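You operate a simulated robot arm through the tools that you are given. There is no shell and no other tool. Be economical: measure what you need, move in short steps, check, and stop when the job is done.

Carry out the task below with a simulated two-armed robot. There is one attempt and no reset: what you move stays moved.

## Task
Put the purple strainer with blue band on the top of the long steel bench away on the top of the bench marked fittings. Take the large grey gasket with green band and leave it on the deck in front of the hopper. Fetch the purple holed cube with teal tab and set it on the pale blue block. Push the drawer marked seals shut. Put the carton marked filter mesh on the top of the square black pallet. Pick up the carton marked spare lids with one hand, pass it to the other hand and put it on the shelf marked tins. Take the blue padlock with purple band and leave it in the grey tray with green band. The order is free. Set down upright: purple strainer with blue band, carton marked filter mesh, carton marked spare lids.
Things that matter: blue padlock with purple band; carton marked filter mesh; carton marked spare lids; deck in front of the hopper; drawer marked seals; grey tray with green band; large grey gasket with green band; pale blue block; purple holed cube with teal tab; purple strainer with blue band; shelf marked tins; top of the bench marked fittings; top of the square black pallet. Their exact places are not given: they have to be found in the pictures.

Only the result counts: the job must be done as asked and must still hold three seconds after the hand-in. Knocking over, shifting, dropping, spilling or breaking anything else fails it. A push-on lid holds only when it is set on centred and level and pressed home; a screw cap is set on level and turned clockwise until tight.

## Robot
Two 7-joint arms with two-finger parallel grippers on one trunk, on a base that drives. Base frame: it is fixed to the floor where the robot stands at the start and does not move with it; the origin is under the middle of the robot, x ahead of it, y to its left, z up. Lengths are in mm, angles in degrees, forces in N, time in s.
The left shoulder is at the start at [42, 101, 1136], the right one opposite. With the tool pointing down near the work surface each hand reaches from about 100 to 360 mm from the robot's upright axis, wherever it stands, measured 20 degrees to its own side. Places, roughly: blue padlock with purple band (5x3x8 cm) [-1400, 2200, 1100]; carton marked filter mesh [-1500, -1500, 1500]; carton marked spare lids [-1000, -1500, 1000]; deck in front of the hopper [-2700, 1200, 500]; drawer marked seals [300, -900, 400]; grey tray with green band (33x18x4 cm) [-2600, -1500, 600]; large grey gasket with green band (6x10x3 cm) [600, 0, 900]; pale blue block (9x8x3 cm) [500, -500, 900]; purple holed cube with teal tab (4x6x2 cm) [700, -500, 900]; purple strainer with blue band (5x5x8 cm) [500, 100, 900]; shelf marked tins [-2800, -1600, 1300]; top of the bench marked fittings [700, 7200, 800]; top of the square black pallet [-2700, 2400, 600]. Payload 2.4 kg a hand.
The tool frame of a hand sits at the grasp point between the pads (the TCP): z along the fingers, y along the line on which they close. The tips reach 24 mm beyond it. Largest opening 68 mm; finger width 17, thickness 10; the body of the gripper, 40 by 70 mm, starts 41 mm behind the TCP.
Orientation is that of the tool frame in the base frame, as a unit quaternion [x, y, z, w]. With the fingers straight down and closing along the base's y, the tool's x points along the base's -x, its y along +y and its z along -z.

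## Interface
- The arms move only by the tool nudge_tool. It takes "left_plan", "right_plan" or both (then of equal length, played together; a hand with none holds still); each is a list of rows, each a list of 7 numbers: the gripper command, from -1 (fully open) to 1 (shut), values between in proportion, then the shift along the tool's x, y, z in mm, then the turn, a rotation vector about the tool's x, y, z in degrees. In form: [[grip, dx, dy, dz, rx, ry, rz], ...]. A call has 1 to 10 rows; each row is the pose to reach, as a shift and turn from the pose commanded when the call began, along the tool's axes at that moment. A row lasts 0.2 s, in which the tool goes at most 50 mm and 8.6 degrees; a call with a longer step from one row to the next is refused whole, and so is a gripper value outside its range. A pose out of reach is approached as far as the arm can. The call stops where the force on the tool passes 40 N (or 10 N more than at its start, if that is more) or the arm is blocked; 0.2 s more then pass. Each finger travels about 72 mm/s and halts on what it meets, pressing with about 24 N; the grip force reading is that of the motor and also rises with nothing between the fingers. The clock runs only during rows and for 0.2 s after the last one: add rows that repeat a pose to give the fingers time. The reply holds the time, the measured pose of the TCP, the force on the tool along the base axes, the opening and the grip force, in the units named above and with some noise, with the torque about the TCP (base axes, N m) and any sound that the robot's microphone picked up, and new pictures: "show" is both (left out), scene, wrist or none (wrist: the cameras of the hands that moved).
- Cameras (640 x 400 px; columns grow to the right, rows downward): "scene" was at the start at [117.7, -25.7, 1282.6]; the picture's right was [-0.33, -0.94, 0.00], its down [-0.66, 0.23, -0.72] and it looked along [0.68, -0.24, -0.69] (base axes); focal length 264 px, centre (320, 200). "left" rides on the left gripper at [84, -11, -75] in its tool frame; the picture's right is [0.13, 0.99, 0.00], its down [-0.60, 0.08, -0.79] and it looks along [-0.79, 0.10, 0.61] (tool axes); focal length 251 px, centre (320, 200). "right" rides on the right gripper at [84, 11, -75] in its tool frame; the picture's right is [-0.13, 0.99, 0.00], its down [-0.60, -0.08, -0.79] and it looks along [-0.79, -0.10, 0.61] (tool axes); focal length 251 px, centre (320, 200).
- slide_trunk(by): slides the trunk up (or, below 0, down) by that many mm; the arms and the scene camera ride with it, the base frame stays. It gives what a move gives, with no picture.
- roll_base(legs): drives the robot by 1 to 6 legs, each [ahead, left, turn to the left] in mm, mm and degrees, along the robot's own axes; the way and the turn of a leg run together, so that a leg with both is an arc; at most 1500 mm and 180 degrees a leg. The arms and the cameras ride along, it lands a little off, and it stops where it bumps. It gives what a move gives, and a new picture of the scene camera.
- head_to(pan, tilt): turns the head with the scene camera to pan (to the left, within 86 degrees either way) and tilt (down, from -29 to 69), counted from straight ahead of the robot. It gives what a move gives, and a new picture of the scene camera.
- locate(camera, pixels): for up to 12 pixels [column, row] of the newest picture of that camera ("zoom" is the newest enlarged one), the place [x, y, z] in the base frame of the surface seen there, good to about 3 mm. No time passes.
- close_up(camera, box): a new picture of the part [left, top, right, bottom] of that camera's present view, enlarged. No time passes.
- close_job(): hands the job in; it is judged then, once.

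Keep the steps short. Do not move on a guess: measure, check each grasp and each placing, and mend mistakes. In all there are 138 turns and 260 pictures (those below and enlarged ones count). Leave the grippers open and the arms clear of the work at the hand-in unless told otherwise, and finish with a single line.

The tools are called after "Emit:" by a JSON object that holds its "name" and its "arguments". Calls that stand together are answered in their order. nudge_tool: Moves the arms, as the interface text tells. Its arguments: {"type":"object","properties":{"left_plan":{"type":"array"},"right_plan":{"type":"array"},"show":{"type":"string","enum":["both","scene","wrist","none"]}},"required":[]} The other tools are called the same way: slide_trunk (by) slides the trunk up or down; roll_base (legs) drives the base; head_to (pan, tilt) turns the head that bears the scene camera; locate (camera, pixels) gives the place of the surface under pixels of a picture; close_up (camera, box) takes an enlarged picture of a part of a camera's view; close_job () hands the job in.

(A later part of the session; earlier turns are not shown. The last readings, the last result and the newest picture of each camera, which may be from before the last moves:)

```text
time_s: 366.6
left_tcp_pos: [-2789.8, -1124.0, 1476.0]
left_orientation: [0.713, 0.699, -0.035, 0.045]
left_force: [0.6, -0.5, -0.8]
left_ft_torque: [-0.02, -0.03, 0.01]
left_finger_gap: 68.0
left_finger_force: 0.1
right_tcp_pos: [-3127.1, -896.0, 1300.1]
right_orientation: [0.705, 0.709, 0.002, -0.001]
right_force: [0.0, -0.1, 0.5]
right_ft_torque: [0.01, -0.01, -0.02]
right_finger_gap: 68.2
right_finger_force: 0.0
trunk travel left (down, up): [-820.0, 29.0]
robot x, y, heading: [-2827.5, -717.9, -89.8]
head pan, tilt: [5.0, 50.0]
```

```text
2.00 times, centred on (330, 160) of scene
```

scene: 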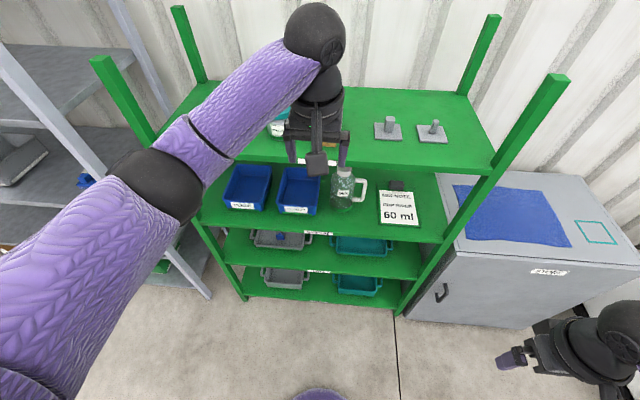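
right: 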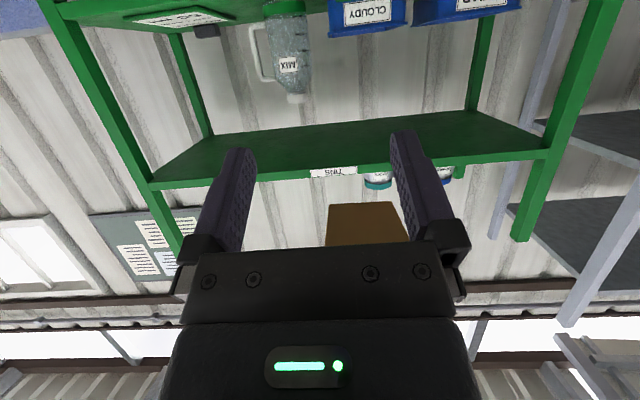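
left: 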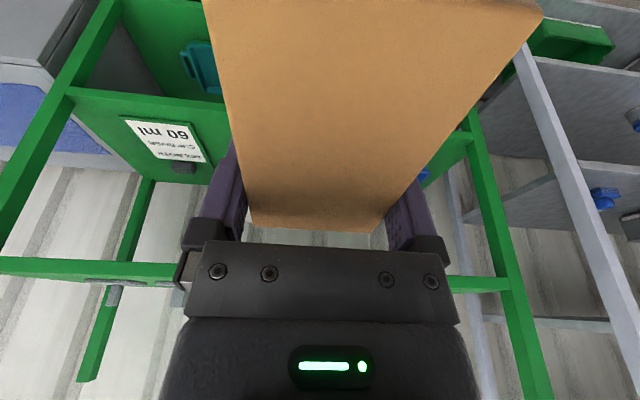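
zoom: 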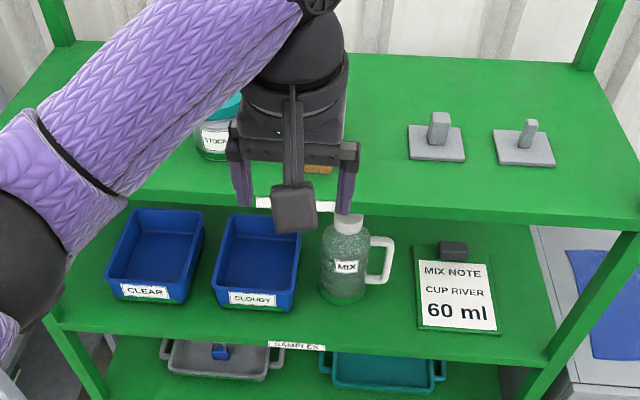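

I'll go on to FILTER MESH (shelf FOUR) with the right hand: slide left along the racks, and check LIDS on the way.

Emit:
{"name": "roll_base", "arguments": {"legs": [[0, 780, 0], [0, 790, 0]]}}

Emit:
{"name": "slide_trunk", "arguments": {"by": -110}}

Emit:
{"name": "head_to", "arguments": {"pan": -70, "tilt": 15}}

Emit:
{"name": "close_up", "arguments": {"camera": "scene", "box": [200, 80, 520, 320]}}

Emit:
{"name": "head_to", "arguments": {"pan": -10, "tilt": 25}}

```text
time_s: 374.7
left_tcp_pos: [-1201.6, -1129.2, 1476.8]
left_orientation: [0.718, 0.694, -0.037, 0.044]
left_force: [0.3, -0.3, -0.1]
left_ft_torque: [0.0, 0.01, 0.01]
left_finger_gap: 67.8
left_finger_force: 0.1
right_tcp_pos: [-1537.8, -896.6, 1300.6]
right_orientation: [0.711, 0.704, 0.002, 0.001]
right_force: [0.2, 0.6, 0.6]
right_ft_torque: [0.03, 0.02, -0.02]
right_finger_gap: 68.2
right_finger_force: 0.1
trunk travel left (down, up): [-820.0, 29.0]
robot x, y, heading: [-1236.9, -722.1, -90.5]
head pan, tilt: [5.0, 50.0]
```

scene: 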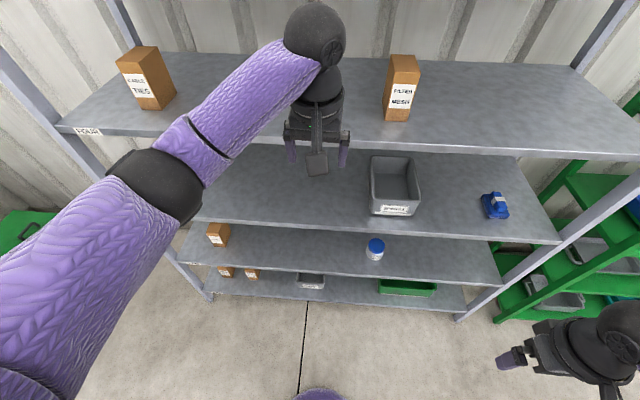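

```text
time_s: 376.1
left_tcp_pos: [-1201.8, -1129.4, 1365.8]
left_orientation: [0.717, 0.694, -0.036, 0.045]
left_force: [0.1, -0.9, -0.4]
left_ft_torque: [-0.01, -0.03, 0.01]
left_finger_gap: 68.0
left_finger_force: 0.0
right_tcp_pos: [-1536.9, -896.5, 1190.4]
right_orientation: [0.71, 0.704, 0.002, 0.0]
right_force: [0.4, 1.0, -0.1]
right_ft_torque: [0.0, -0.02, 0.03]
right_finger_gap: 68.1
right_finger_force: 0.1
trunk travel left (down, up): [-710.0, 139.0]
robot x, y, heading: [-1242.4, -723.5, -90.6]
head pan, tilt: [5.0, 50.0]
```

```text
time_s: 377.6
left_tcp_pos: [-1201.5, -1128.9, 1366.3]
left_orientation: [0.717, 0.695, -0.036, 0.044]
left_force: [-0.2, 0.0, 0.2]
left_ft_torque: [0.01, -0.02, -0.01]
left_finger_gap: 67.9
left_finger_force: 0.0
right_tcp_pos: [-1538.1, -897.1, 1190.6]
right_orientation: [0.71, 0.705, 0.002, 0.001]
right_force: [0.1, -0.5, 0.6]
right_ft_torque: [0.02, 0.01, 0.03]
right_finger_gap: 68.0
right_finger_force: 0.2
trunk travel left (down, up): [-710.0, 139.0]
robot x, y, heading: [-1239.9, -725.0, -90.3]
head pan, tilt: [-70.0, 15.0]
```

scene: 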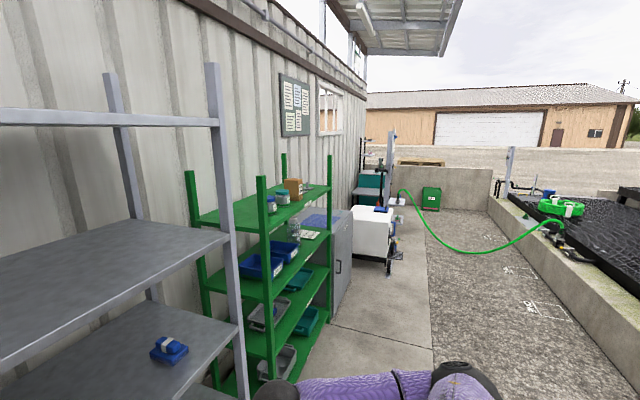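

```text
1.67 times, centred on (360, 200) of scene
```

zoom: 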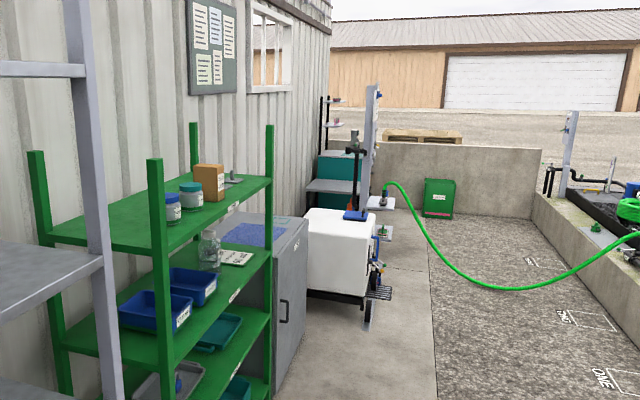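

```text
time_s: 378.9
left_tcp_pos: [-1200.8, -1129.1, 1366.1]
left_orientation: [0.717, 0.695, -0.037, 0.045]
left_force: [0.1, 0.8, 0.5]
left_ft_torque: [0.01, -0.01, -0.01]
left_finger_gap: 67.8
left_finger_force: 0.1
right_tcp_pos: [-1536.5, -897.2, 1190.4]
right_orientation: [0.71, 0.704, 0.001, 0.001]
right_force: [0.2, -0.3, 0.0]
right_ft_torque: [-0.02, 0.04, 0.02]
right_finger_gap: 68.1
right_finger_force: 0.0
trunk travel left (down, up): [-710.0, 139.0]
robot x, y, heading: [-1237.3, -719.3, -90.3]
head pan, tilt: [-10.0, 25.0]
```

scene: 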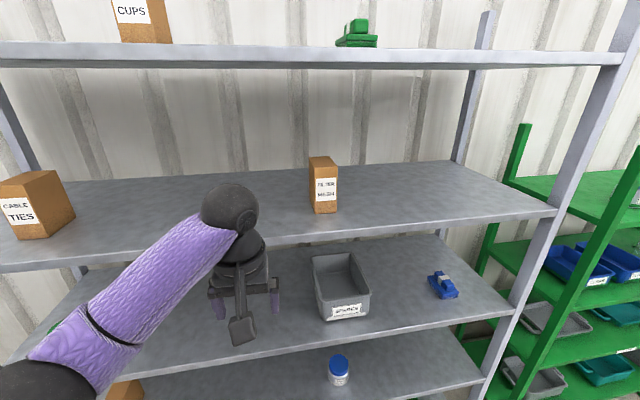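

LIDS stands upright on TINS. I'm measuring the MESH carton at (324,188) and, at the same time, pitching the right hand 60° in front, with the left hand moved aside.

Emit:
{"name": "locate", "arguments": {"camera": "scene", "pixels": [[317, 206], [336, 206], [317, 176], [336, 172], [326, 205], [326, 180], [314, 190], [326, 161], [345, 222], [420, 200]]}}

Emit:
{"name": "nudge_tool", "arguments": {"right_plan": [[-1, -28, 24, -26, 0, -7.5, 0], [-1, -56, 48, -52, 0, -15, 0], [-1, -84, 72, -79, 0, -22.5, 0], [-1, -112, 96, -105, 0, -30, 0], [-1, -140, 120, -131, 0, -37.5, 0], [-1, -169, 144, -158, 0, -45, 0], [-1, -197, 168, -184, 0, -52.5, 0], [-1, -225, 192, -210, 0, -60, 0]], "left_plan": [[-1, 0, 30, 0, 0, 0, 0], [-1, 0, 60, 0, 0, 0, 0], [-1, 0, 90, 0, 0, 0, 0], [-1, 0, 120, 0, 0, 0, 0], [-1, 20, 130, 0, 0, 0, 0], [-1, 40, 130, 0, 0, 0, 0], [-1, 60, 130, 0, 0, 0, 0], [-1, 80, 130, 0, 0, 0, 0]], "show": "none"}}

Emit:
{"name": "close_up", "arguments": {"camera": "scene", "box": [280, 130, 380, 240]}}

```text
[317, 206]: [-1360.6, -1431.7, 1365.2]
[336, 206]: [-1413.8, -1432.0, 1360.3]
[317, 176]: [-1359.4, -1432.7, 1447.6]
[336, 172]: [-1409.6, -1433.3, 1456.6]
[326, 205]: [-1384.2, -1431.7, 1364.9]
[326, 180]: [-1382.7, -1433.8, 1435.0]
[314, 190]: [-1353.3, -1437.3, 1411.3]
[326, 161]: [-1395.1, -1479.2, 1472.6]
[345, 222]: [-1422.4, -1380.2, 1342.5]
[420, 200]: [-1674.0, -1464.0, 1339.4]
```

```text
time_s: 380.7
left_tcp_pos: [-1070.2, -1054.6, 1357.3]
left_orientation: [0.717, 0.694, -0.037, 0.044]
left_force: [-0.5, 0.8, 1.2]
left_ft_torque: [-0.03, 0.02, -0.01]
left_finger_gap: 68.0
left_finger_force: 0.1
right_tcp_pos: [-1346.6, -1124.4, 1403.0]
right_orientation: [0.616, 0.609, -0.355, 0.352]
right_force: [-0.1, -0.1, -0.3]
right_ft_torque: [-0.02, 0.04, -0.01]
right_finger_gap: 68.0
right_finger_force: 0.1
trunk travel left (down, up): [-710.0, 139.0]
robot x, y, heading: [-1238.4, -723.2, -90.2]
head pan, tilt: [-10.0, 25.0]
```

```text
3.64 times, centred on (330, 185) of scene
```

zoom: 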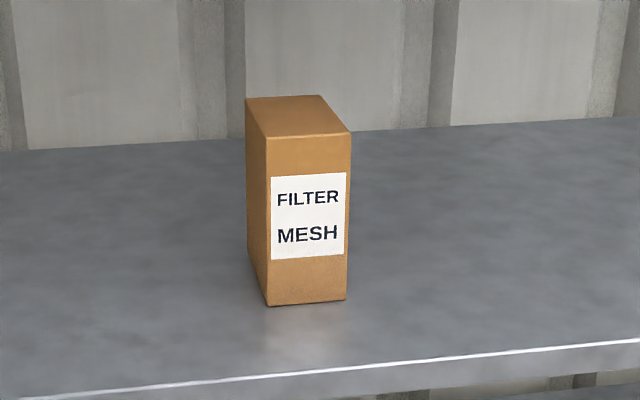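

MESH: front y≈-1432, x -1356…-1416 (centre ≈-1386), z 1341–1472. Rolling to line up.

Emit:
{"name": "roll_base", "arguments": {"legs": [[0, -39, 0], [107, 0, 0]]}}

Emit:
{"name": "nudge_tool", "arguments": {"right_plan": [[-1, -23, 0, 40, 0, 0, 0], [-1, -46, 0, 80, 0, 0, 0], [-1, -69, 0, 120, 0, 0, 0], [-1, -80, 0, 140, 0, 0, 0]], "show": "wrist"}}

Emit:
{"name": "locate", "arguments": {"camera": "right", "pixels": [[260, 100], [370, 100], [300, 130], [340, 130], [320, 180], [320, 100]]}}

```text
time_s: 382.4
left_tcp_pos: [-1108.9, -1162.7, 1357.5]
left_orientation: [0.716, 0.696, -0.036, 0.043]
left_force: [-0.5, 0.6, 0.2]
left_ft_torque: [0.01, 0.02, -0.02]
left_finger_gap: 67.9
left_finger_force: 0.0
right_tcp_pos: [-1386.6, -1234.0, 1402.7]
right_orientation: [0.615, 0.611, -0.352, 0.353]
right_force: [0.5, -0.3, -0.5]
right_ft_torque: [-0.01, 0.0, 0.0]
right_finger_gap: 67.8
right_finger_force: 0.0
trunk travel left (down, up): [-710.0, 139.0]
robot x, y, heading: [-1279.6, -829.3, -90.5]
head pan, tilt: [-10.0, 25.0]
```

scene: 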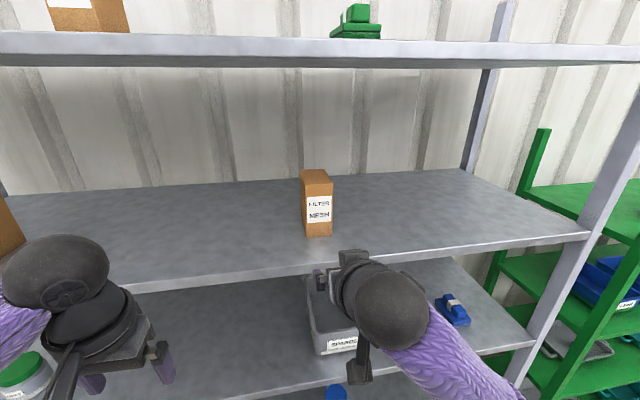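

```text
time_s: 383.4
left_tcp_pos: [-1110.7, -1161.6, 1357.9]
left_orientation: [0.716, 0.696, -0.036, 0.044]
left_force: [0.0, 0.2, -0.3]
left_ft_torque: [-0.02, -0.01, 0.02]
left_finger_gap: 67.9
left_finger_force: 0.0
right_tcp_pos: [-1384.3, -1394.1, 1402.3]
right_orientation: [0.614, 0.611, -0.353, 0.354]
right_force: [-0.8, -0.3, -0.6]
right_ft_torque: [0.01, 0.02, 0.01]
right_finger_gap: 68.2
right_finger_force: 0.1
trunk travel left (down, up): [-710.0, 139.0]
robot x, y, heading: [-1280.7, -830.3, -90.3]
head pan, tilt: [-10.0, 25.0]
```

right: 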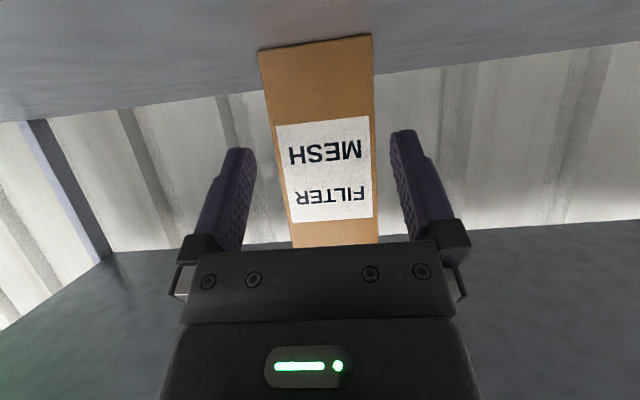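

```text
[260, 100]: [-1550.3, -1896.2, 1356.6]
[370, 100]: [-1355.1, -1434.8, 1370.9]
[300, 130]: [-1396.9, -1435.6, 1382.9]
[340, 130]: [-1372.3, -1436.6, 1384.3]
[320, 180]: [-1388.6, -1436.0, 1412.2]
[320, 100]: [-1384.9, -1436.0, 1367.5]
```

Centred within 2 mm. Advancing 54 mm and closing, then lifting and drawing back.

Emit:
{"name": "nudge_tool", "arguments": {"right_plan": [[-1, -13, 1, 23, 0, 0, 0], [-1, -27, 1, 47, 0, 0, 0], [-0.4, -27, 1, 47, 0, 0, 0], [0.2, -27, 1, 47, 0, 0, 0], [1, -27, 1, 47, 0, 0, 0], [1, -27, 1, 47, 0, 0, 0], [1, -27, 1, 47, 0, 0, 0]], "show": "none"}}

Emit:
{"name": "nudge_tool", "arguments": {"right_plan": [[1, -10, 0, -6, 0, 0, 0], [1, -22, 0, -13, 0, 0, 0], [1, -22, 0, -13, 0, 0, 0], [1, -2, 0, -48, 0, 0, 0], [1, 18, 0, -82, 0, 0, 0], [1, 38, 0, -117, 0, 0, 0], [1, 58, 0, -152, 0, 0, 0], [1, 68, 0, -170, 0, 0, 0]], "show": "wrist"}}

```text
time_s: 385.0
left_tcp_pos: [-1109.4, -1162.3, 1357.7]
left_orientation: [0.716, 0.696, -0.037, 0.044]
left_force: [0.7, -0.2, -0.5]
left_ft_torque: [0.03, 0.01, 0.0]
left_finger_gap: 68.2
left_finger_force: 0.0
right_tcp_pos: [-1385.6, -1448.7, 1400.9]
right_orientation: [0.613, 0.611, -0.354, 0.355]
right_force: [1.3, -7.0, 17.1]
right_ft_torque: [-0.33, 0.01, 0.06]
right_finger_gap: 59.8
right_finger_force: 24.3
trunk travel left (down, up): [-710.0, 139.0]
robot x, y, heading: [-1276.2, -829.6, -90.3]
head pan, tilt: [-10.0, 25.0]
```

```text
time_s: 386.8
left_tcp_pos: [-1109.7, -1162.5, 1357.7]
left_orientation: [0.716, 0.695, -0.037, 0.044]
left_force: [0.1, -0.1, 0.3]
left_ft_torque: [0.02, -0.01, 0.03]
left_finger_gap: 67.7
left_finger_force: 0.0
right_tcp_pos: [-1387.1, -1266.3, 1426.3]
right_orientation: [0.615, 0.61, -0.353, 0.352]
right_force: [-0.5, 0.2, -0.7]
right_ft_torque: [0.05, -0.01, 0.02]
right_finger_gap: 59.9
right_finger_force: 24.4
trunk travel left (down, up): [-710.0, 139.0]
robot x, y, heading: [-1279.3, -829.4, -90.2]
head pan, tilt: [-10.0, 25.0]
```

right: 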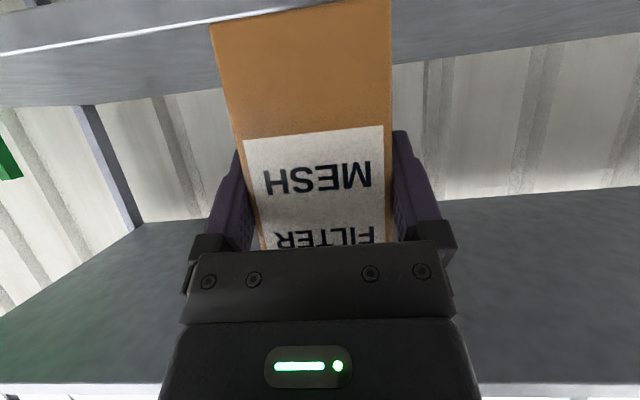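

MESH is held upright (foot 60 mm below the TCP). Now to find an access to the pallet under the hopper: driving round to the east side and looking west from about (-430,2750).

Emit:
{"name": "roll_base", "arguments": {"legs": [[-800, 0, 0], [0, 850, 0], [0, 0, 180], [1500, 0, 0], [1280, 0, 0], [0, 0, 90]]}}

Emit:
{"name": "head_to", "arguments": {"pan": 0, "tilt": 20}}

Emit:
{"name": "locate", "arguments": {"camera": "scene", "pixels": [[320, 200], [320, 250], [320, 300], [400, 200], [400, 250], [400, 300], [280, 200], [240, 250], [480, 250], [300, 150], [360, 160], [440, 180]]}}

```text
time_s: 419.5
left_tcp_pos: [-800.5, 2568.0, 1358.4]
left_orientation: [0.998, 0.009, -0.057, 0.007]
left_force: [-0.8, 0.3, -0.4]
left_ft_torque: [0.0, 0.01, -0.02]
left_finger_gap: 68.1
left_finger_force: 0.1
right_tcp_pos: [-918.9, 2837.5, 1426.1]
right_orientation: [0.866, 0.019, -0.499, 0.012]
right_force: [0.1, -0.5, -1.9]
right_ft_torque: [0.02, -0.03, 0.02]
right_finger_gap: 59.9
right_finger_force: 23.5
trunk travel left (down, up): [-710.0, 139.0]
robot x, y, heading: [-477.6, 2749.9, -177.4]
head pan, tilt: [-10.0, 25.0]
```

scene: 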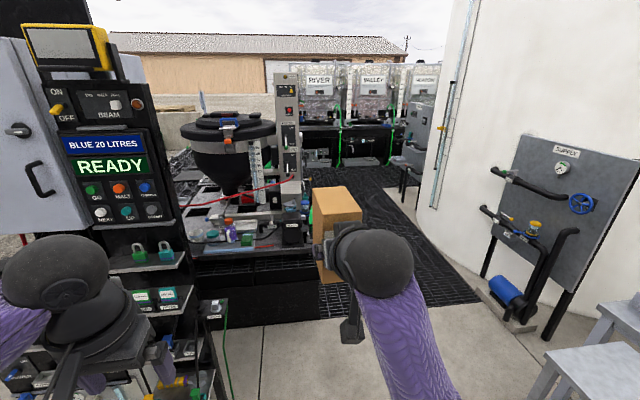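

```text
time_s: 420.2
left_tcp_pos: [-801.4, 2568.1, 1358.8]
left_orientation: [0.998, 0.01, -0.057, 0.008]
left_force: [0.3, -0.2, 0.4]
left_ft_torque: [-0.02, 0.02, -0.01]
left_finger_gap: 68.1
left_finger_force: 0.0
right_tcp_pos: [-918.0, 2839.4, 1426.8]
right_orientation: [0.866, 0.019, -0.499, 0.013]
right_force: [0.6, 0.7, -2.3]
right_ft_torque: [0.0, -0.07, 0.01]
right_finger_gap: 59.8
right_finger_force: 24.0
trunk travel left (down, up): [-710.0, 139.0]
robot x, y, heading: [-478.7, 2753.8, -177.4]
head pan, tilt: [0.0, 20.0]
```

scene: 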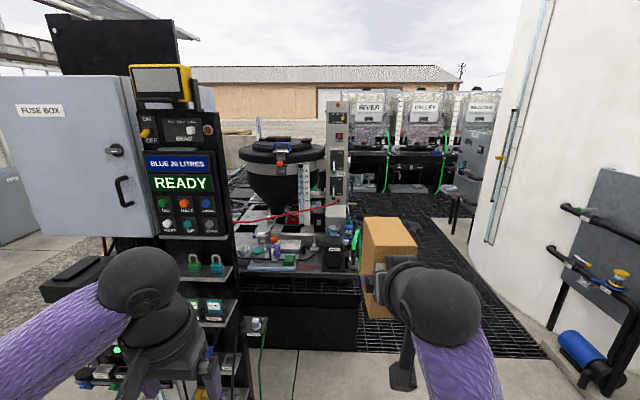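

```text
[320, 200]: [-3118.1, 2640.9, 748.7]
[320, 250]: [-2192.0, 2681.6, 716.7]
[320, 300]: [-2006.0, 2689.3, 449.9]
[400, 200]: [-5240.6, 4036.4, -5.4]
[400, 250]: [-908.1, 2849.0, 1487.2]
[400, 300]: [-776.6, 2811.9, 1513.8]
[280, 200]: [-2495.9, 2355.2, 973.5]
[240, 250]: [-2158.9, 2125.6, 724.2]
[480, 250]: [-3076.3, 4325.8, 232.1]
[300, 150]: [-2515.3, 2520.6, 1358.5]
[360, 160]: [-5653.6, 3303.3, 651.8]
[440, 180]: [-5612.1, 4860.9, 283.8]
```

The pallet's east face is reachable from the floor at y≈2600–2850. I'm rolling nearer to see free spots on its top.

Emit:
{"name": "roll_base", "arguments": {"legs": [[850, -130, -2]]}}

Emit:
{"name": "head_to", "arguments": {"pan": 10, "tilt": 35}}

Emit:
{"name": "locate", "arguments": {"camera": "scene", "pixels": [[150, 100], [200, 100], [250, 100], [300, 100], [200, 150], [250, 150], [300, 150], [350, 150], [250, 200], [300, 200], [350, 200], [300, 250]]}}

```text
time_s: 424.8
left_tcp_pos: [-1650.0, 2675.2, 1358.5]
left_orientation: [0.998, -0.001, -0.057, 0.007]
left_force: [0.4, 0.2, -0.5]
left_ft_torque: [0.02, 0.01, 0.03]
left_finger_gap: 68.0
left_finger_force: 0.0
right_tcp_pos: [-1762.3, 2948.6, 1426.7]
right_orientation: [0.866, 0.009, -0.499, 0.007]
right_force: [0.4, -0.3, -1.8]
right_ft_torque: [-0.01, -0.1, 0.01]
right_finger_gap: 59.6
right_finger_force: 23.7
trunk travel left (down, up): [-710.0, 139.0]
robot x, y, heading: [-1323.6, 2853.9, -178.4]
head pan, tilt: [0.0, 20.0]
```

scene: 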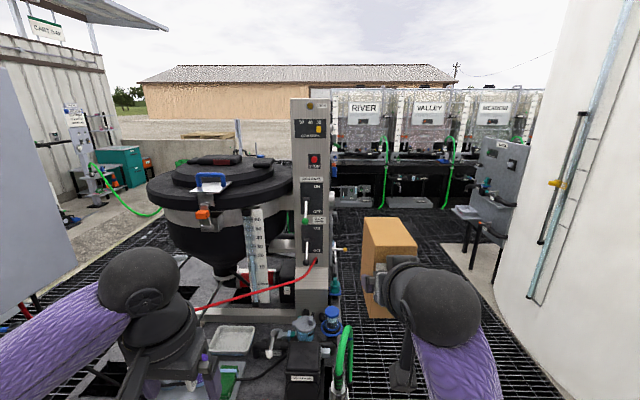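

```text
time_s: 425.5
left_tcp_pos: [-1649.8, 2674.6, 1357.5]
left_orientation: [0.998, -0.001, -0.057, 0.006]
left_force: [0.0, 0.2, 0.5]
left_ft_torque: [-0.02, -0.02, -0.03]
left_finger_gap: 68.1
left_finger_force: 0.2
right_tcp_pos: [-1762.8, 2949.4, 1426.4]
right_orientation: [0.867, 0.01, -0.499, 0.007]
right_force: [-1.0, 1.0, -1.6]
right_ft_torque: [-0.01, -0.02, 0.03]
right_finger_gap: 59.7
right_finger_force: 24.4
trunk travel left (down, up): [-710.0, 139.0]
robot x, y, heading: [-1316.7, 2855.3, -178.6]
head pan, tilt: [10.0, 35.0]
```

scene: 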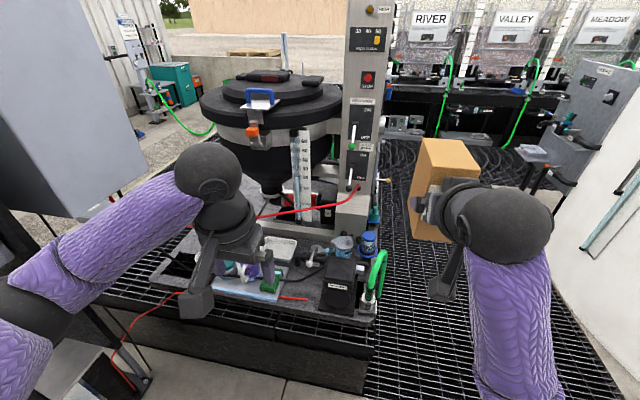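

```text
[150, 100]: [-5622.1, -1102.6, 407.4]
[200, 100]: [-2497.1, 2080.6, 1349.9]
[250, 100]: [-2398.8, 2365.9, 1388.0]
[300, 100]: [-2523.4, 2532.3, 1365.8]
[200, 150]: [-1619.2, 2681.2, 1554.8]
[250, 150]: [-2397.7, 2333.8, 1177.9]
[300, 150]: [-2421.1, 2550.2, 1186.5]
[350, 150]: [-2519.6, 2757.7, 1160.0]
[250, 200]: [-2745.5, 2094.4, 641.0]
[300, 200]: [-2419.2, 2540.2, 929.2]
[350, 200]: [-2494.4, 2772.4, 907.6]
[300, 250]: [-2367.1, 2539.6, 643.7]
```

Enlarging the pallet top for a free place, and measuring the floor grating on the right.

Emit:
{"name": "close_up", "arguments": {"camera": "scene", "box": [130, 190, 410, 350]}}

Emit:
{"name": "locate", "arguments": {"camera": "zoom", "pixels": [[60, 200], [100, 170], [330, 170], [300, 130], [250, 260], [450, 290], [520, 130], [555, 290], [600, 250], [560, 110], [480, 100], [170, 230]]}}

```text
2.29 times, centred on (270, 270) of scene
```

zoom: 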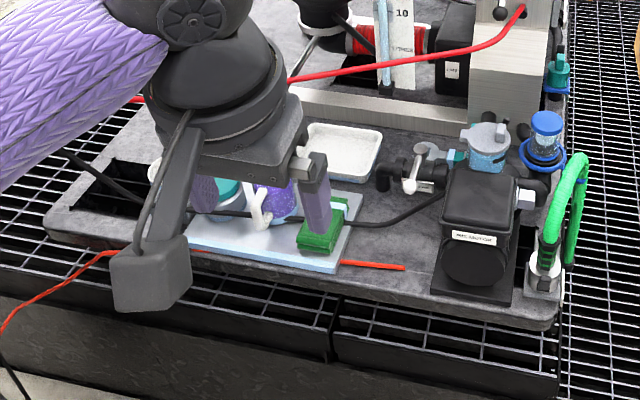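

```text
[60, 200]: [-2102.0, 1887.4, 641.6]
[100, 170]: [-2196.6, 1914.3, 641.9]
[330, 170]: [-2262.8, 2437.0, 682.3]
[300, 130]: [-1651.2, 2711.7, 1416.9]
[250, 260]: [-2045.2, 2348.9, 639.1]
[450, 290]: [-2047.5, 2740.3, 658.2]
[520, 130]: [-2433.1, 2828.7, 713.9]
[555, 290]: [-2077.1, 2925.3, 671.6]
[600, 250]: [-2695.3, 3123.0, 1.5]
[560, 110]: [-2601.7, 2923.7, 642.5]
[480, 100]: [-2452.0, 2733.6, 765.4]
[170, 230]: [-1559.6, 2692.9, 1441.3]
```

The east strip of the pallet looks clear between the pale mat and the black motor. I'll tuck the left hand away, bring the carton forward, and turn 20° left to face that spot.

Emit:
{"name": "nudge_tool", "arguments": {"left_plan": [[-1, 30, 25, 0, 0, 0, 0], [-1, 60, 50, 0, 0, 0, 0], [-1, 90, 75, 0, 0, 0, 0], [-1, 120, 100, 0, 0, 0, 0], [-1, 150, 125, 0, 0, 0, 0], [-1, 170, 150, 0, 0, 0, 0]], "right_plan": [[1, -10, 0, 17, 0, 0, 0], [1, -20, 0, 35, 0, 0, 0], [1, -30, 0, 52, 0, 0, 0], [1, -40, 0, 69, 0, 0, 0], [1, -40, 0, 69, 0, 0, 0], [1, -40, 0, 69, 0, 0, 0]], "show": "none"}}

Emit:
{"name": "roll_base", "arguments": {"legs": [[0, 0, 19], [117, 80, 0]]}}

Emit:
{"name": "head_to", "arguments": {"pan": 0, "tilt": 42}}

Emit:
{"name": "close_up", "arguments": {"camera": "scene", "box": [200, 100, 440, 260]}}

Emit:
{"name": "locate", "arguments": {"camera": "zoom", "pixels": [[200, 200], [250, 200], [300, 200], [350, 200], [200, 250], [250, 250], [300, 250], [350, 250], [250, 300], [300, 300], [300, 150], [350, 300]]}}

```text
time_s: 426.9
left_tcp_pos: [-1480.4, 2526.7, 1340.5]
left_orientation: [0.998, -0.001, -0.057, 0.006]
left_force: [0.4, 0.2, 0.0]
left_ft_torque: [0.01, 0.04, 0.01]
left_finger_gap: 68.1
left_finger_force: 0.2
right_tcp_pos: [-1841.8, 2947.5, 1427.5]
right_orientation: [0.866, 0.009, -0.499, 0.007]
right_force: [0.2, 0.3, -0.3]
right_ft_torque: [-0.01, -0.05, 0.0]
right_finger_gap: 59.8
right_finger_force: 23.9
trunk travel left (down, up): [-710.0, 139.0]
robot x, y, heading: [-1322.5, 2853.4, -178.7]
head pan, tilt: [10.0, 35.0]
```

```text
time_s: 429.2
left_tcp_pos: [-1423.1, 2401.8, 1340.8]
left_orientation: [0.984, 0.171, -0.046, 0.013]
left_force: [0.3, 2.8, 1.4]
left_ft_torque: [0.0, -0.04, 0.02]
left_finger_gap: 65.9
left_finger_force: 0.1
right_tcp_pos: [-1909.2, 2675.1, 1427.2]
right_orientation: [0.853, 0.155, -0.49, 0.091]
right_force: [0.6, -0.6, -1.1]
right_ft_torque: [0.03, -0.01, -0.02]
right_finger_gap: 59.4
right_finger_force: 23.7
trunk travel left (down, up): [-710.0, 139.0]
robot x, y, heading: [-1390.5, 2759.6, -158.9]
head pan, tilt: [10.0, 35.0]
stopped in leg 2: the force on the tool passed its limit at 92 N (the readings are from after the stop); the commanded pose is now the measured one
```

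scene: 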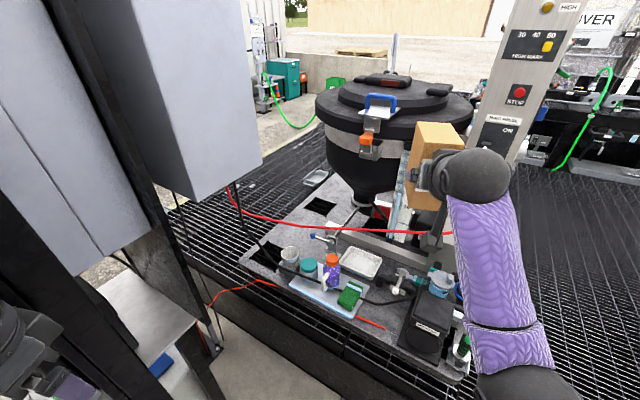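

```text
time_s: 429.9
left_tcp_pos: [-1424.8, 2400.7, 1341.3]
left_orientation: [0.984, 0.171, -0.046, 0.014]
left_force: [0.2, 3.2, 0.0]
left_ft_torque: [0.1, -0.02, -0.02]
left_finger_gap: 65.7
left_finger_force: 0.2
right_tcp_pos: [-1908.7, 2675.6, 1428.0]
right_orientation: [0.853, 0.156, -0.49, 0.092]
right_force: [0.1, 0.8, -1.4]
right_ft_torque: [0.03, -0.03, 0.03]
right_finger_gap: 59.9
right_finger_force: 24.0
trunk travel left (down, up): [-710.0, 139.0]
robot x, y, heading: [-1386.1, 2762.6, -159.0]
head pan, tilt: [0.0, 42.0]
```

scene: 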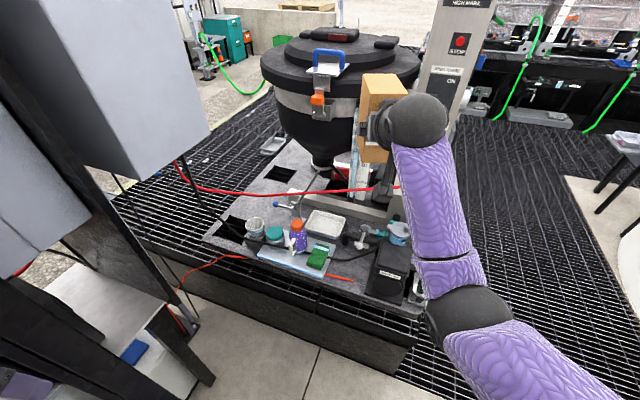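

```text
2.50 times, centred on (320, 180) of scene
```

zoom: 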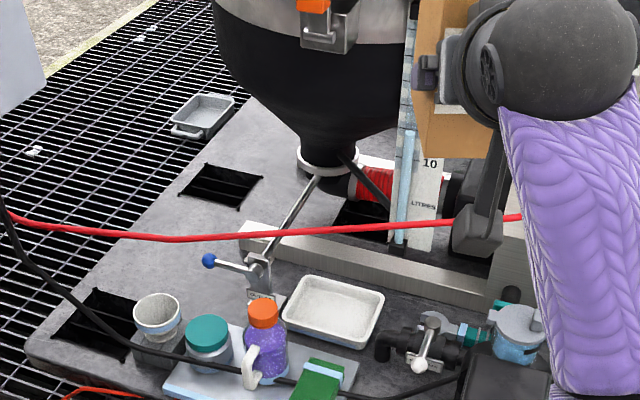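

```text
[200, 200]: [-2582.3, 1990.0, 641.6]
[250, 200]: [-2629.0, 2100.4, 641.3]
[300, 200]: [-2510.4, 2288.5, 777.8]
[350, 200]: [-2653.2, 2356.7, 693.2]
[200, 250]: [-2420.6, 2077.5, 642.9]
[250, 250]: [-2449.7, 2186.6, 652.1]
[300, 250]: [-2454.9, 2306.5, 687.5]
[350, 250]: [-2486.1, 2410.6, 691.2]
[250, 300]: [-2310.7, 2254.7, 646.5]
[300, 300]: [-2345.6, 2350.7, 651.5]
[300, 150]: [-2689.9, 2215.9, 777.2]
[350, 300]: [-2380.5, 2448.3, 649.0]
```

The left hand touched the console's side. I'm rolling 70 mm to the right away from it, then enlarging the spot between the green box and the black motor.

Emit:
{"name": "roll_base", "arguments": {"legs": [[0, -70, 0]]}}

Emit:
{"name": "close_up", "arguments": {"camera": "scene", "box": [240, 200, 420, 330]}}

Emit:
{"name": "locate", "arguments": {"camera": "zoom", "pixels": [[120, 240], [160, 260], [200, 220], [240, 220], [280, 220], [320, 220], [240, 260], [280, 260], [320, 260], [200, 180], [280, 180], [360, 300]]}}

```text
time_s: 431.0
left_tcp_pos: [-1449.9, 2469.0, 1341.6]
left_orientation: [0.984, 0.171, -0.047, 0.014]
left_force: [-1.4, 0.5, -0.4]
left_ft_torque: [-0.01, -0.02, 0.03]
left_finger_gap: 68.1
left_finger_force: 0.1
right_tcp_pos: [-1934.6, 2745.1, 1427.4]
right_orientation: [0.853, 0.155, -0.49, 0.091]
right_force: [-0.2, 0.2, -0.7]
right_ft_torque: [0.0, -0.03, 0.05]
right_finger_gap: 59.9
right_finger_force: 24.0
trunk travel left (down, up): [-710.0, 139.0]
robot x, y, heading: [-1413.0, 2826.4, -159.1]
head pan, tilt: [0.0, 42.0]
```

scene: 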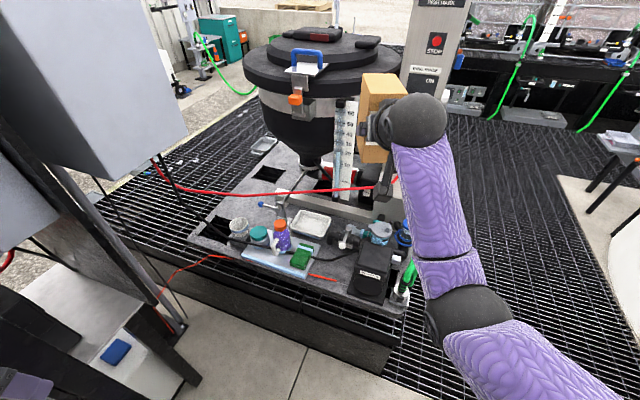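

```text
3.08 times, centred on (330, 265) of scene
```

zoom: 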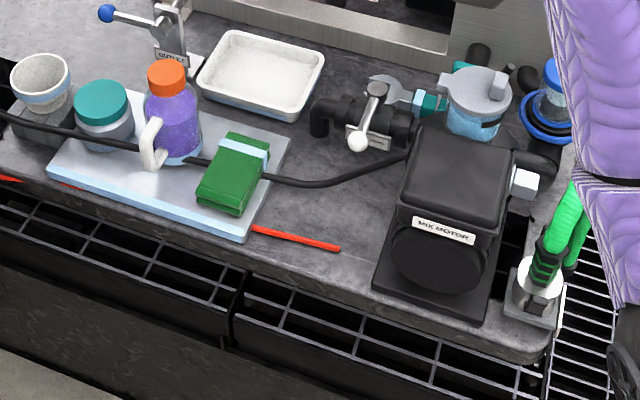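

```text
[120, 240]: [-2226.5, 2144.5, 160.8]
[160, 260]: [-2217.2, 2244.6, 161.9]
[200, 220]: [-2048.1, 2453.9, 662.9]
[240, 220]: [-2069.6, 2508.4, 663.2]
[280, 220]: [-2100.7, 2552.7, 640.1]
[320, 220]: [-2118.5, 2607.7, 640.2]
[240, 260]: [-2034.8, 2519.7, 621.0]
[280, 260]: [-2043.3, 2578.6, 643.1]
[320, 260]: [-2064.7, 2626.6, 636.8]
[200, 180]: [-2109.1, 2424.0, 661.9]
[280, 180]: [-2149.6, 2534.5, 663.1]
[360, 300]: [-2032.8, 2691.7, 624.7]
```

That spot is cluttered by a hose and a red tube. The tank is far enough away that the north side of the pallet is open, so I'll drive there and look at its northern strip.

Emit:
{"name": "roll_base", "arguments": {"legs": [[0, 0, -21], [0, -760, 0], [1150, 0, 0], [0, 0, 90]]}}

Emit:
{"name": "head_to", "arguments": {"pan": 0, "tilt": 42}}

Emit:
{"name": "locate", "arguments": {"camera": "scene", "pixels": [[320, 150], [320, 180], [320, 210], [250, 180], [250, 210], [200, 200], [380, 180], [380, 210], [440, 200], [300, 240], [150, 210], [500, 210]]}}

```text
time_s: 445.6
left_tcp_pos: [-2262.0, 3433.0, 1342.0]
left_orientation: [0.712, 0.7, -0.031, 0.037]
left_force: [-0.8, -0.2, -0.7]
left_ft_torque: [-0.03, 0.02, -0.03]
left_finger_gap: 67.8
left_finger_force: 0.1
right_tcp_pos: [-2690.2, 3077.7, 1426.3]
right_orientation: [0.614, 0.613, -0.352, 0.353]
right_force: [0.2, 0.4, -1.0]
right_ft_torque: [0.04, -0.02, 0.0]
right_finger_gap: 59.7
right_finger_force: 24.0
trunk travel left (down, up): [-710.0, 139.0]
robot x, y, heading: [-2585.0, 3594.4, -90.0]
head pan, tilt: [0.0, 42.0]
```

scene: 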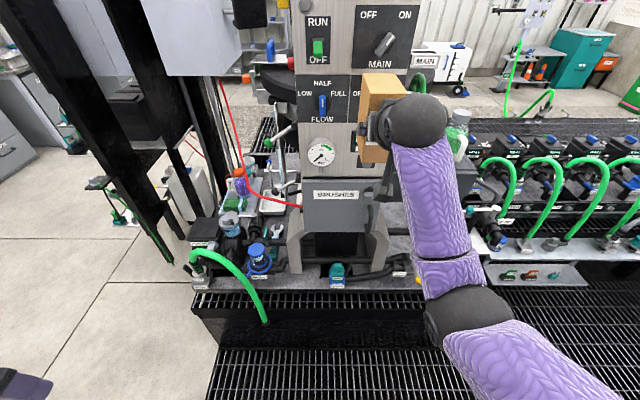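

```text
time_s: 446.2
left_tcp_pos: [-2263.1, 3433.5, 1340.2]
left_orientation: [0.712, 0.701, -0.031, 0.037]
left_force: [-0.6, 0.3, -0.2]
left_ft_torque: [-0.01, 0.0, 0.01]
left_finger_gap: 68.0
left_finger_force: 0.0
right_tcp_pos: [-2690.6, 3076.9, 1426.6]
right_orientation: [0.613, 0.613, -0.351, 0.354]
right_force: [0.0, -1.1, -0.6]
right_ft_torque: [0.05, 0.0, 0.02]
right_finger_gap: 59.5
right_finger_force: 24.1
trunk travel left (down, up): [-710.0, 139.0]
robot x, y, heading: [-2586.9, 3599.3, -89.9]
head pan, tilt: [0.0, 42.0]
```

scene: 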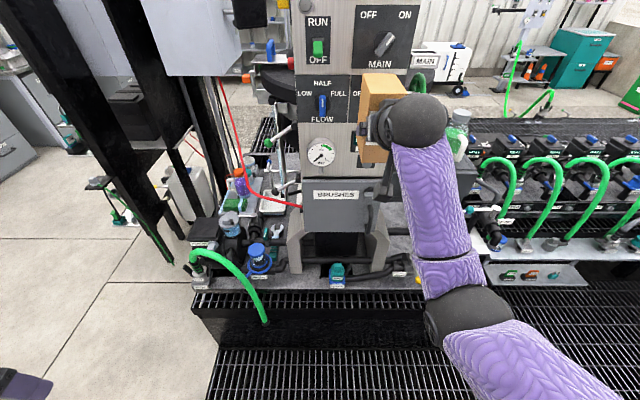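

```text
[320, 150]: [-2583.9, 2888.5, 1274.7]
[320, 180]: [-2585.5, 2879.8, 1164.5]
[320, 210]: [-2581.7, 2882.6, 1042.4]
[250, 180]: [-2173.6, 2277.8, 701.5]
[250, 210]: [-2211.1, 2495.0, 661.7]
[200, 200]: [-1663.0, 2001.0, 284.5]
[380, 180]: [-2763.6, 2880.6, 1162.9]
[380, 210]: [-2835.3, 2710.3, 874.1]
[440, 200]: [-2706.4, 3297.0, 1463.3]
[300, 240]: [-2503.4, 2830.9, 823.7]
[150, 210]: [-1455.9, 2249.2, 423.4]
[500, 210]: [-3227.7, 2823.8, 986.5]
```

The tower's right foot ends near (385,260); the pallet's north-west corner seems free behind my arm. I'm shifting west to see it.

Emit:
{"name": "roll_base", "arguments": {"legs": [[0, -330, 0]]}}

Emit:
{"name": "close_up", "arguments": {"camera": "scene", "box": [210, 180, 450, 330]}}

Emit:
{"name": "locate", "arguments": {"camera": "zoom", "pixels": [[200, 200], [250, 200], [300, 200], [350, 200], [200, 240], [250, 240], [300, 240], [350, 240], [250, 160], [300, 160], [400, 200], [300, 280]]}}

```text
time_s: 448.4
left_tcp_pos: [-2592.6, 3432.4, 1340.2]
left_orientation: [0.712, 0.701, -0.031, 0.038]
left_force: [-1.0, 0.8, -0.1]
left_ft_torque: [0.01, -0.01, 0.0]
left_finger_gap: 67.8
left_finger_force: 0.1
right_tcp_pos: [-3020.6, 3075.4, 1427.9]
right_orientation: [0.614, 0.613, -0.351, 0.353]
right_force: [-0.2, 0.4, -1.8]
right_ft_torque: [0.05, 0.02, 0.04]
right_finger_gap: 59.4
right_finger_force: 23.8
trunk travel left (down, up): [-710.0, 139.0]
robot x, y, heading: [-2917.8, 3593.7, -90.0]
head pan, tilt: [0.0, 42.0]
```

scene: 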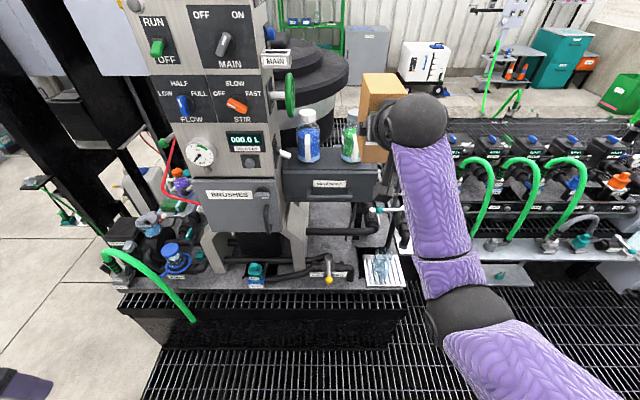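

```text
2.67 times, centred on (330, 255) of scene
```

zoom: 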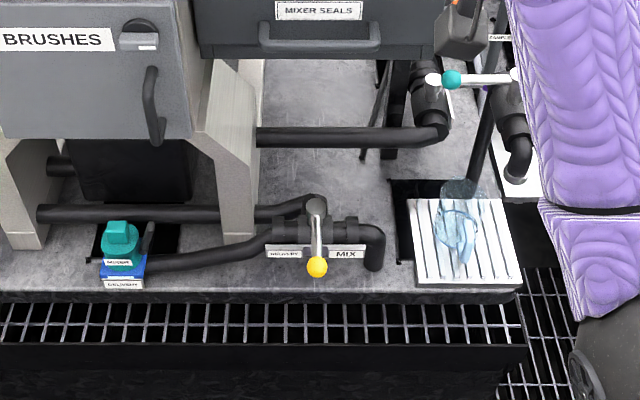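

```text
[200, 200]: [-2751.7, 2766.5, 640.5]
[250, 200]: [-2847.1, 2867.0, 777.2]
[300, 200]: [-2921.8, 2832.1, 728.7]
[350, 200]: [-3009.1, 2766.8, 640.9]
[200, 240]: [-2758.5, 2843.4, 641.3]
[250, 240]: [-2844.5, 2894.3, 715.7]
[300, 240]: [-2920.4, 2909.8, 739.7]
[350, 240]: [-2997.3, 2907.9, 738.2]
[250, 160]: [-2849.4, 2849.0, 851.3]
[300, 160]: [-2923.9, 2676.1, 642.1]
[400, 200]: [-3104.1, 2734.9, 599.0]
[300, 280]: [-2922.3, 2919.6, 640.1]
```

The free strip inside needs a top-down grip, so I'll pass the carton to the left hand as before: right to the proven hand-over pose (68°), left swinging round above it.

Emit:
{"name": "nudge_tool", "arguments": {"right_plan": [[1, 42, 1, -6, 0, -1.3, 0], [1, 83, 1, -11, 0, -2.7, 0], [1, 124, 2, -17, 0, -4, 0], [1, 165, 3, -23, 0, -5.3, 0], [1, 207, 3, -28, 0, -6.7, 0], [1, 248, 4, -34, 0, -8, 0], [1, 248, 4, -34, 0, -8, 0], [1, 248, 4, -34, 0, -8, 0], [1, 248, 4, -34, 0, -8, 0], [1, 248, 4, -34, 0, -8, 0]], "left_plan": [[-1, -20, -30, -35, 0, 0, 0], [-1, -45, -65, -60, 0, 0, 0], [-1, -75, -100, -65, 0, 0, 0], [-1, -105, -135, -65, 0, 0, 0], [-1, -135, -170, -65, 0, -2, 0], [-1, -160, -208, -65, 0, -4, 0], [-1, -185, -246, -60, 0, -6, 0], [-1, -208, -285, -55, 0, -8, 0], [-1, -228, -323, -45, 0, -9.4, 0], [-1, -243, -361, -37, 0, -9.4, 0]], "show": "none"}}

Emit:
{"name": "nudge_tool", "arguments": {"left_plan": [[-1, 0, -20, 10, 0, 0, 0], [-1, 0, -40, 20, 0, 0, 0], [-1, 0, -59, 30, 0, 0, 0], [-1, 0, -59, 30, 0, 0, 0]], "show": "wrist"}}

Emit:
{"name": "locate", "arguments": {"camera": "left", "pixels": [[270, 100], [310, 100], [350, 100], [310, 60], [310, 130]]}}

```text
refused: row 1 steps farther than a row can; nothing moved
```

```text
time_s: 449.4
left_tcp_pos: [-2633.2, 3407.9, 1305.7]
left_orientation: [0.711, 0.701, -0.031, 0.037]
left_force: [-0.7, -0.3, 0.0]
left_ft_torque: [0.0, 0.02, 0.02]
left_finger_gap: 68.2
left_finger_force: 0.0
left hand out of reach, approached as far as the arm can: row 1, 2, 3, 4
right_tcp_pos: [-3018.5, 3076.9, 1426.6]
right_orientation: [0.613, 0.614, -0.351, 0.354]
right_force: [-0.2, 0.4, -0.7]
right_ft_torque: [0.04, 0.0, 0.0]
right_finger_gap: 59.4
right_finger_force: 24.2
trunk travel left (down, up): [-710.0, 139.0]
robot x, y, heading: [-2918.0, 3595.1, -89.9]
head pan, tilt: [0.0, 42.0]
```

left: 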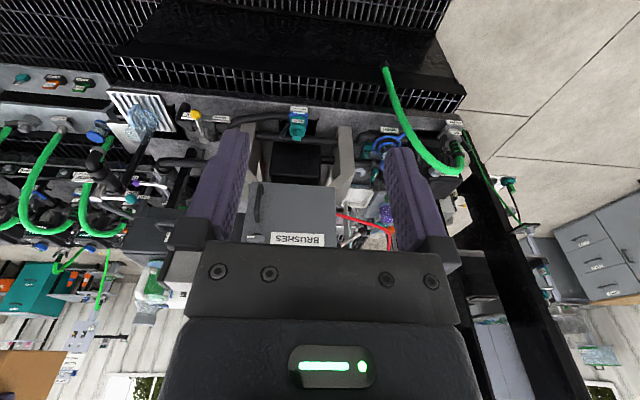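

```text
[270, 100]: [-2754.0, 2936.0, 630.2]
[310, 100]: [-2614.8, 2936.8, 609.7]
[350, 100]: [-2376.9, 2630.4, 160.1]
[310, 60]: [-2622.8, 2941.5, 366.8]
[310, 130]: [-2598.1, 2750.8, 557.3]
```

One row was a hair too long. Repeating with finer steps.

Emit:
{"name": "nudge_tool", "arguments": {"right_plan": [[1, 42, 1, -6, 0, -1.3, 0], [1, 83, 1, -11, 0, -2.7, 0], [1, 124, 2, -17, 0, -4, 0], [1, 165, 3, -23, 0, -5.3, 0], [1, 207, 3, -28, 0, -6.7, 0], [1, 248, 4, -34, 0, -8, 0], [1, 248, 4, -34, 0, -8, 0], [1, 248, 4, -34, 0, -8, 0], [1, 248, 4, -34, 0, -8, 0], [1, 248, 4, -34, 0, -8, 0]], "left_plan": [[-1, -10, -20, -40, 0, 0, 0], [-1, -25, -50, -75, 0, 0, 0], [-1, -50, -85, -85, 0, 0, 0], [-1, -78, -120, -85, 0, 0, 0], [-1, -106, -155, -85, 0, -2, 0], [-1, -134, -190, -85, 0, -4, 0], [-1, -162, -225, -83, 0, -6, 0], [-1, -190, -258, -80, 0, -8, 0], [-1, -210, -292, -76, 0, -9.4, 0], [-1, -222, -325, -73, 0, -9.4, 0]], "show": "none"}}

Emit:
{"name": "nudge_tool", "arguments": {"left_plan": [[-1, 1, -20, 13, 0, 0, 0], [-1, 2, -40, 30, 0, 0, 0], [-1, 3, -59, 45, 0, 0, 0], [-1, 4, -59, 53, 0, 0, 0], [-1, 4, -59, 53, 0, 0, 0]], "show": "wrist"}}

Emit:
{"name": "locate", "arguments": {"camera": "left", "pixels": [[270, 100], [310, 100], [350, 100], [310, 60], [310, 130]]}}

```text
time_s: 451.6
left_tcp_pos: [-2964.7, 3197.0, 1396.4]
left_orientation: [0.706, 0.696, -0.088, 0.096]
left_force: [-0.2, -0.5, 0.1]
left_ft_torque: [0.0, 0.0, -0.01]
left_finger_gap: 68.1
left_finger_force: 0.1
left hand out of reach, approached as far as the arm can: row 1, 2
right_tcp_pos: [-3016.2, 3229.4, 1231.1]
right_orientation: [0.586, 0.588, -0.392, 0.397]
right_force: [0.0, -0.5, -0.8]
right_ft_torque: [0.04, 0.01, -0.01]
right_finger_gap: 59.7
right_finger_force: 23.8
trunk travel left (down, up): [-710.0, 139.0]
robot x, y, heading: [-2911.2, 3592.5, -89.7]
head pan, tilt: [0.0, 42.0]
```

```text
time_s: 452.8
left_tcp_pos: [-3022.8, 3190.1, 1343.6]
left_orientation: [0.707, 0.695, -0.089, 0.094]
left_force: [0.2, 0.3, -0.2]
left_ft_torque: [0.0, 0.01, 0.0]
left_finger_gap: 68.0
left_finger_force: 0.1
right_tcp_pos: [-3018.3, 3230.0, 1230.5]
right_orientation: [0.587, 0.587, -0.393, 0.396]
right_force: [0.2, -0.3, -0.5]
right_ft_torque: [0.04, 0.02, 0.02]
right_finger_gap: 59.6
right_finger_force: 24.2
trunk travel left (down, up): [-710.0, 139.0]
robot x, y, heading: [-2913.2, 3594.9, -89.9]
head pan, tilt: [0.0, 42.0]
```

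left: 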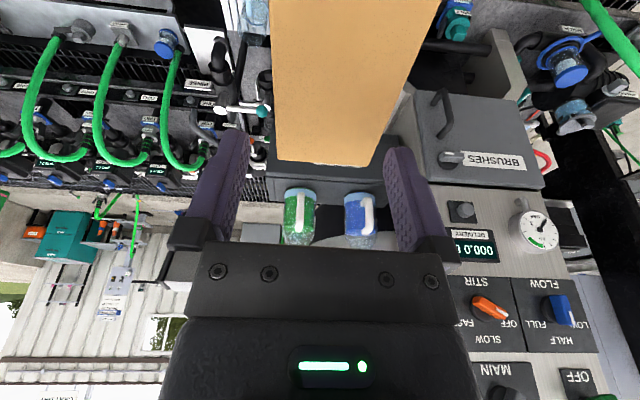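

```text
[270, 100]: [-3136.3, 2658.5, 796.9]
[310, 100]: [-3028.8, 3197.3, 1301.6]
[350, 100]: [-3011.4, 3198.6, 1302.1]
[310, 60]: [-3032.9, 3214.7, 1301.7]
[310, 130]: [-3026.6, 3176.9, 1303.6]
```

Carton centre x≈-3017, top 1302. I'm shifting 5 mm, descending 60 mm along the fingers and closing.

Emit:
{"name": "nudge_tool", "arguments": {"left_plan": [[-1, 0, 5.5, 0, 0, 0, 0], [-1, 0, 5.5, 20, 0, 0, 0], [-1, 0, 5.5, 40, 0, 0, 0], [-1, 0, 5.5, 60, 0, 0, 0], [-0.5, 0, 5.5, 60, 0, 0, 0], [0.2, 0, 5.5, 60, 0, 0, 0], [1, 0, 5.5, 60, 0, 0, 0], [1, 0, 5.5, 60, 0, 0, 0], [1, 0, 5.5, 60, 0, 0, 0]], "show": "none"}}

```text
time_s: 454.8
left_tcp_pos: [-3015.3, 3173.6, 1286.9]
left_orientation: [0.707, 0.695, -0.09, 0.094]
left_force: [-18.0, 6.0, 10.3]
left_ft_torque: [0.5, 0.53, 0.6]
left_finger_gap: 60.2
left_finger_force: 23.3
right_tcp_pos: [-3016.3, 3230.9, 1229.7]
right_orientation: [0.586, 0.587, -0.392, 0.397]
right_force: [17.2, -4.6, -11.1]
right_ft_torque: [0.43, 0.38, 0.38]
right_finger_gap: 59.8
right_finger_force: 24.1
trunk travel left (down, up): [-710.0, 139.0]
robot x, y, heading: [-2915.5, 3596.5, -89.8]
head pan, tilt: [0.0, 42.0]
```

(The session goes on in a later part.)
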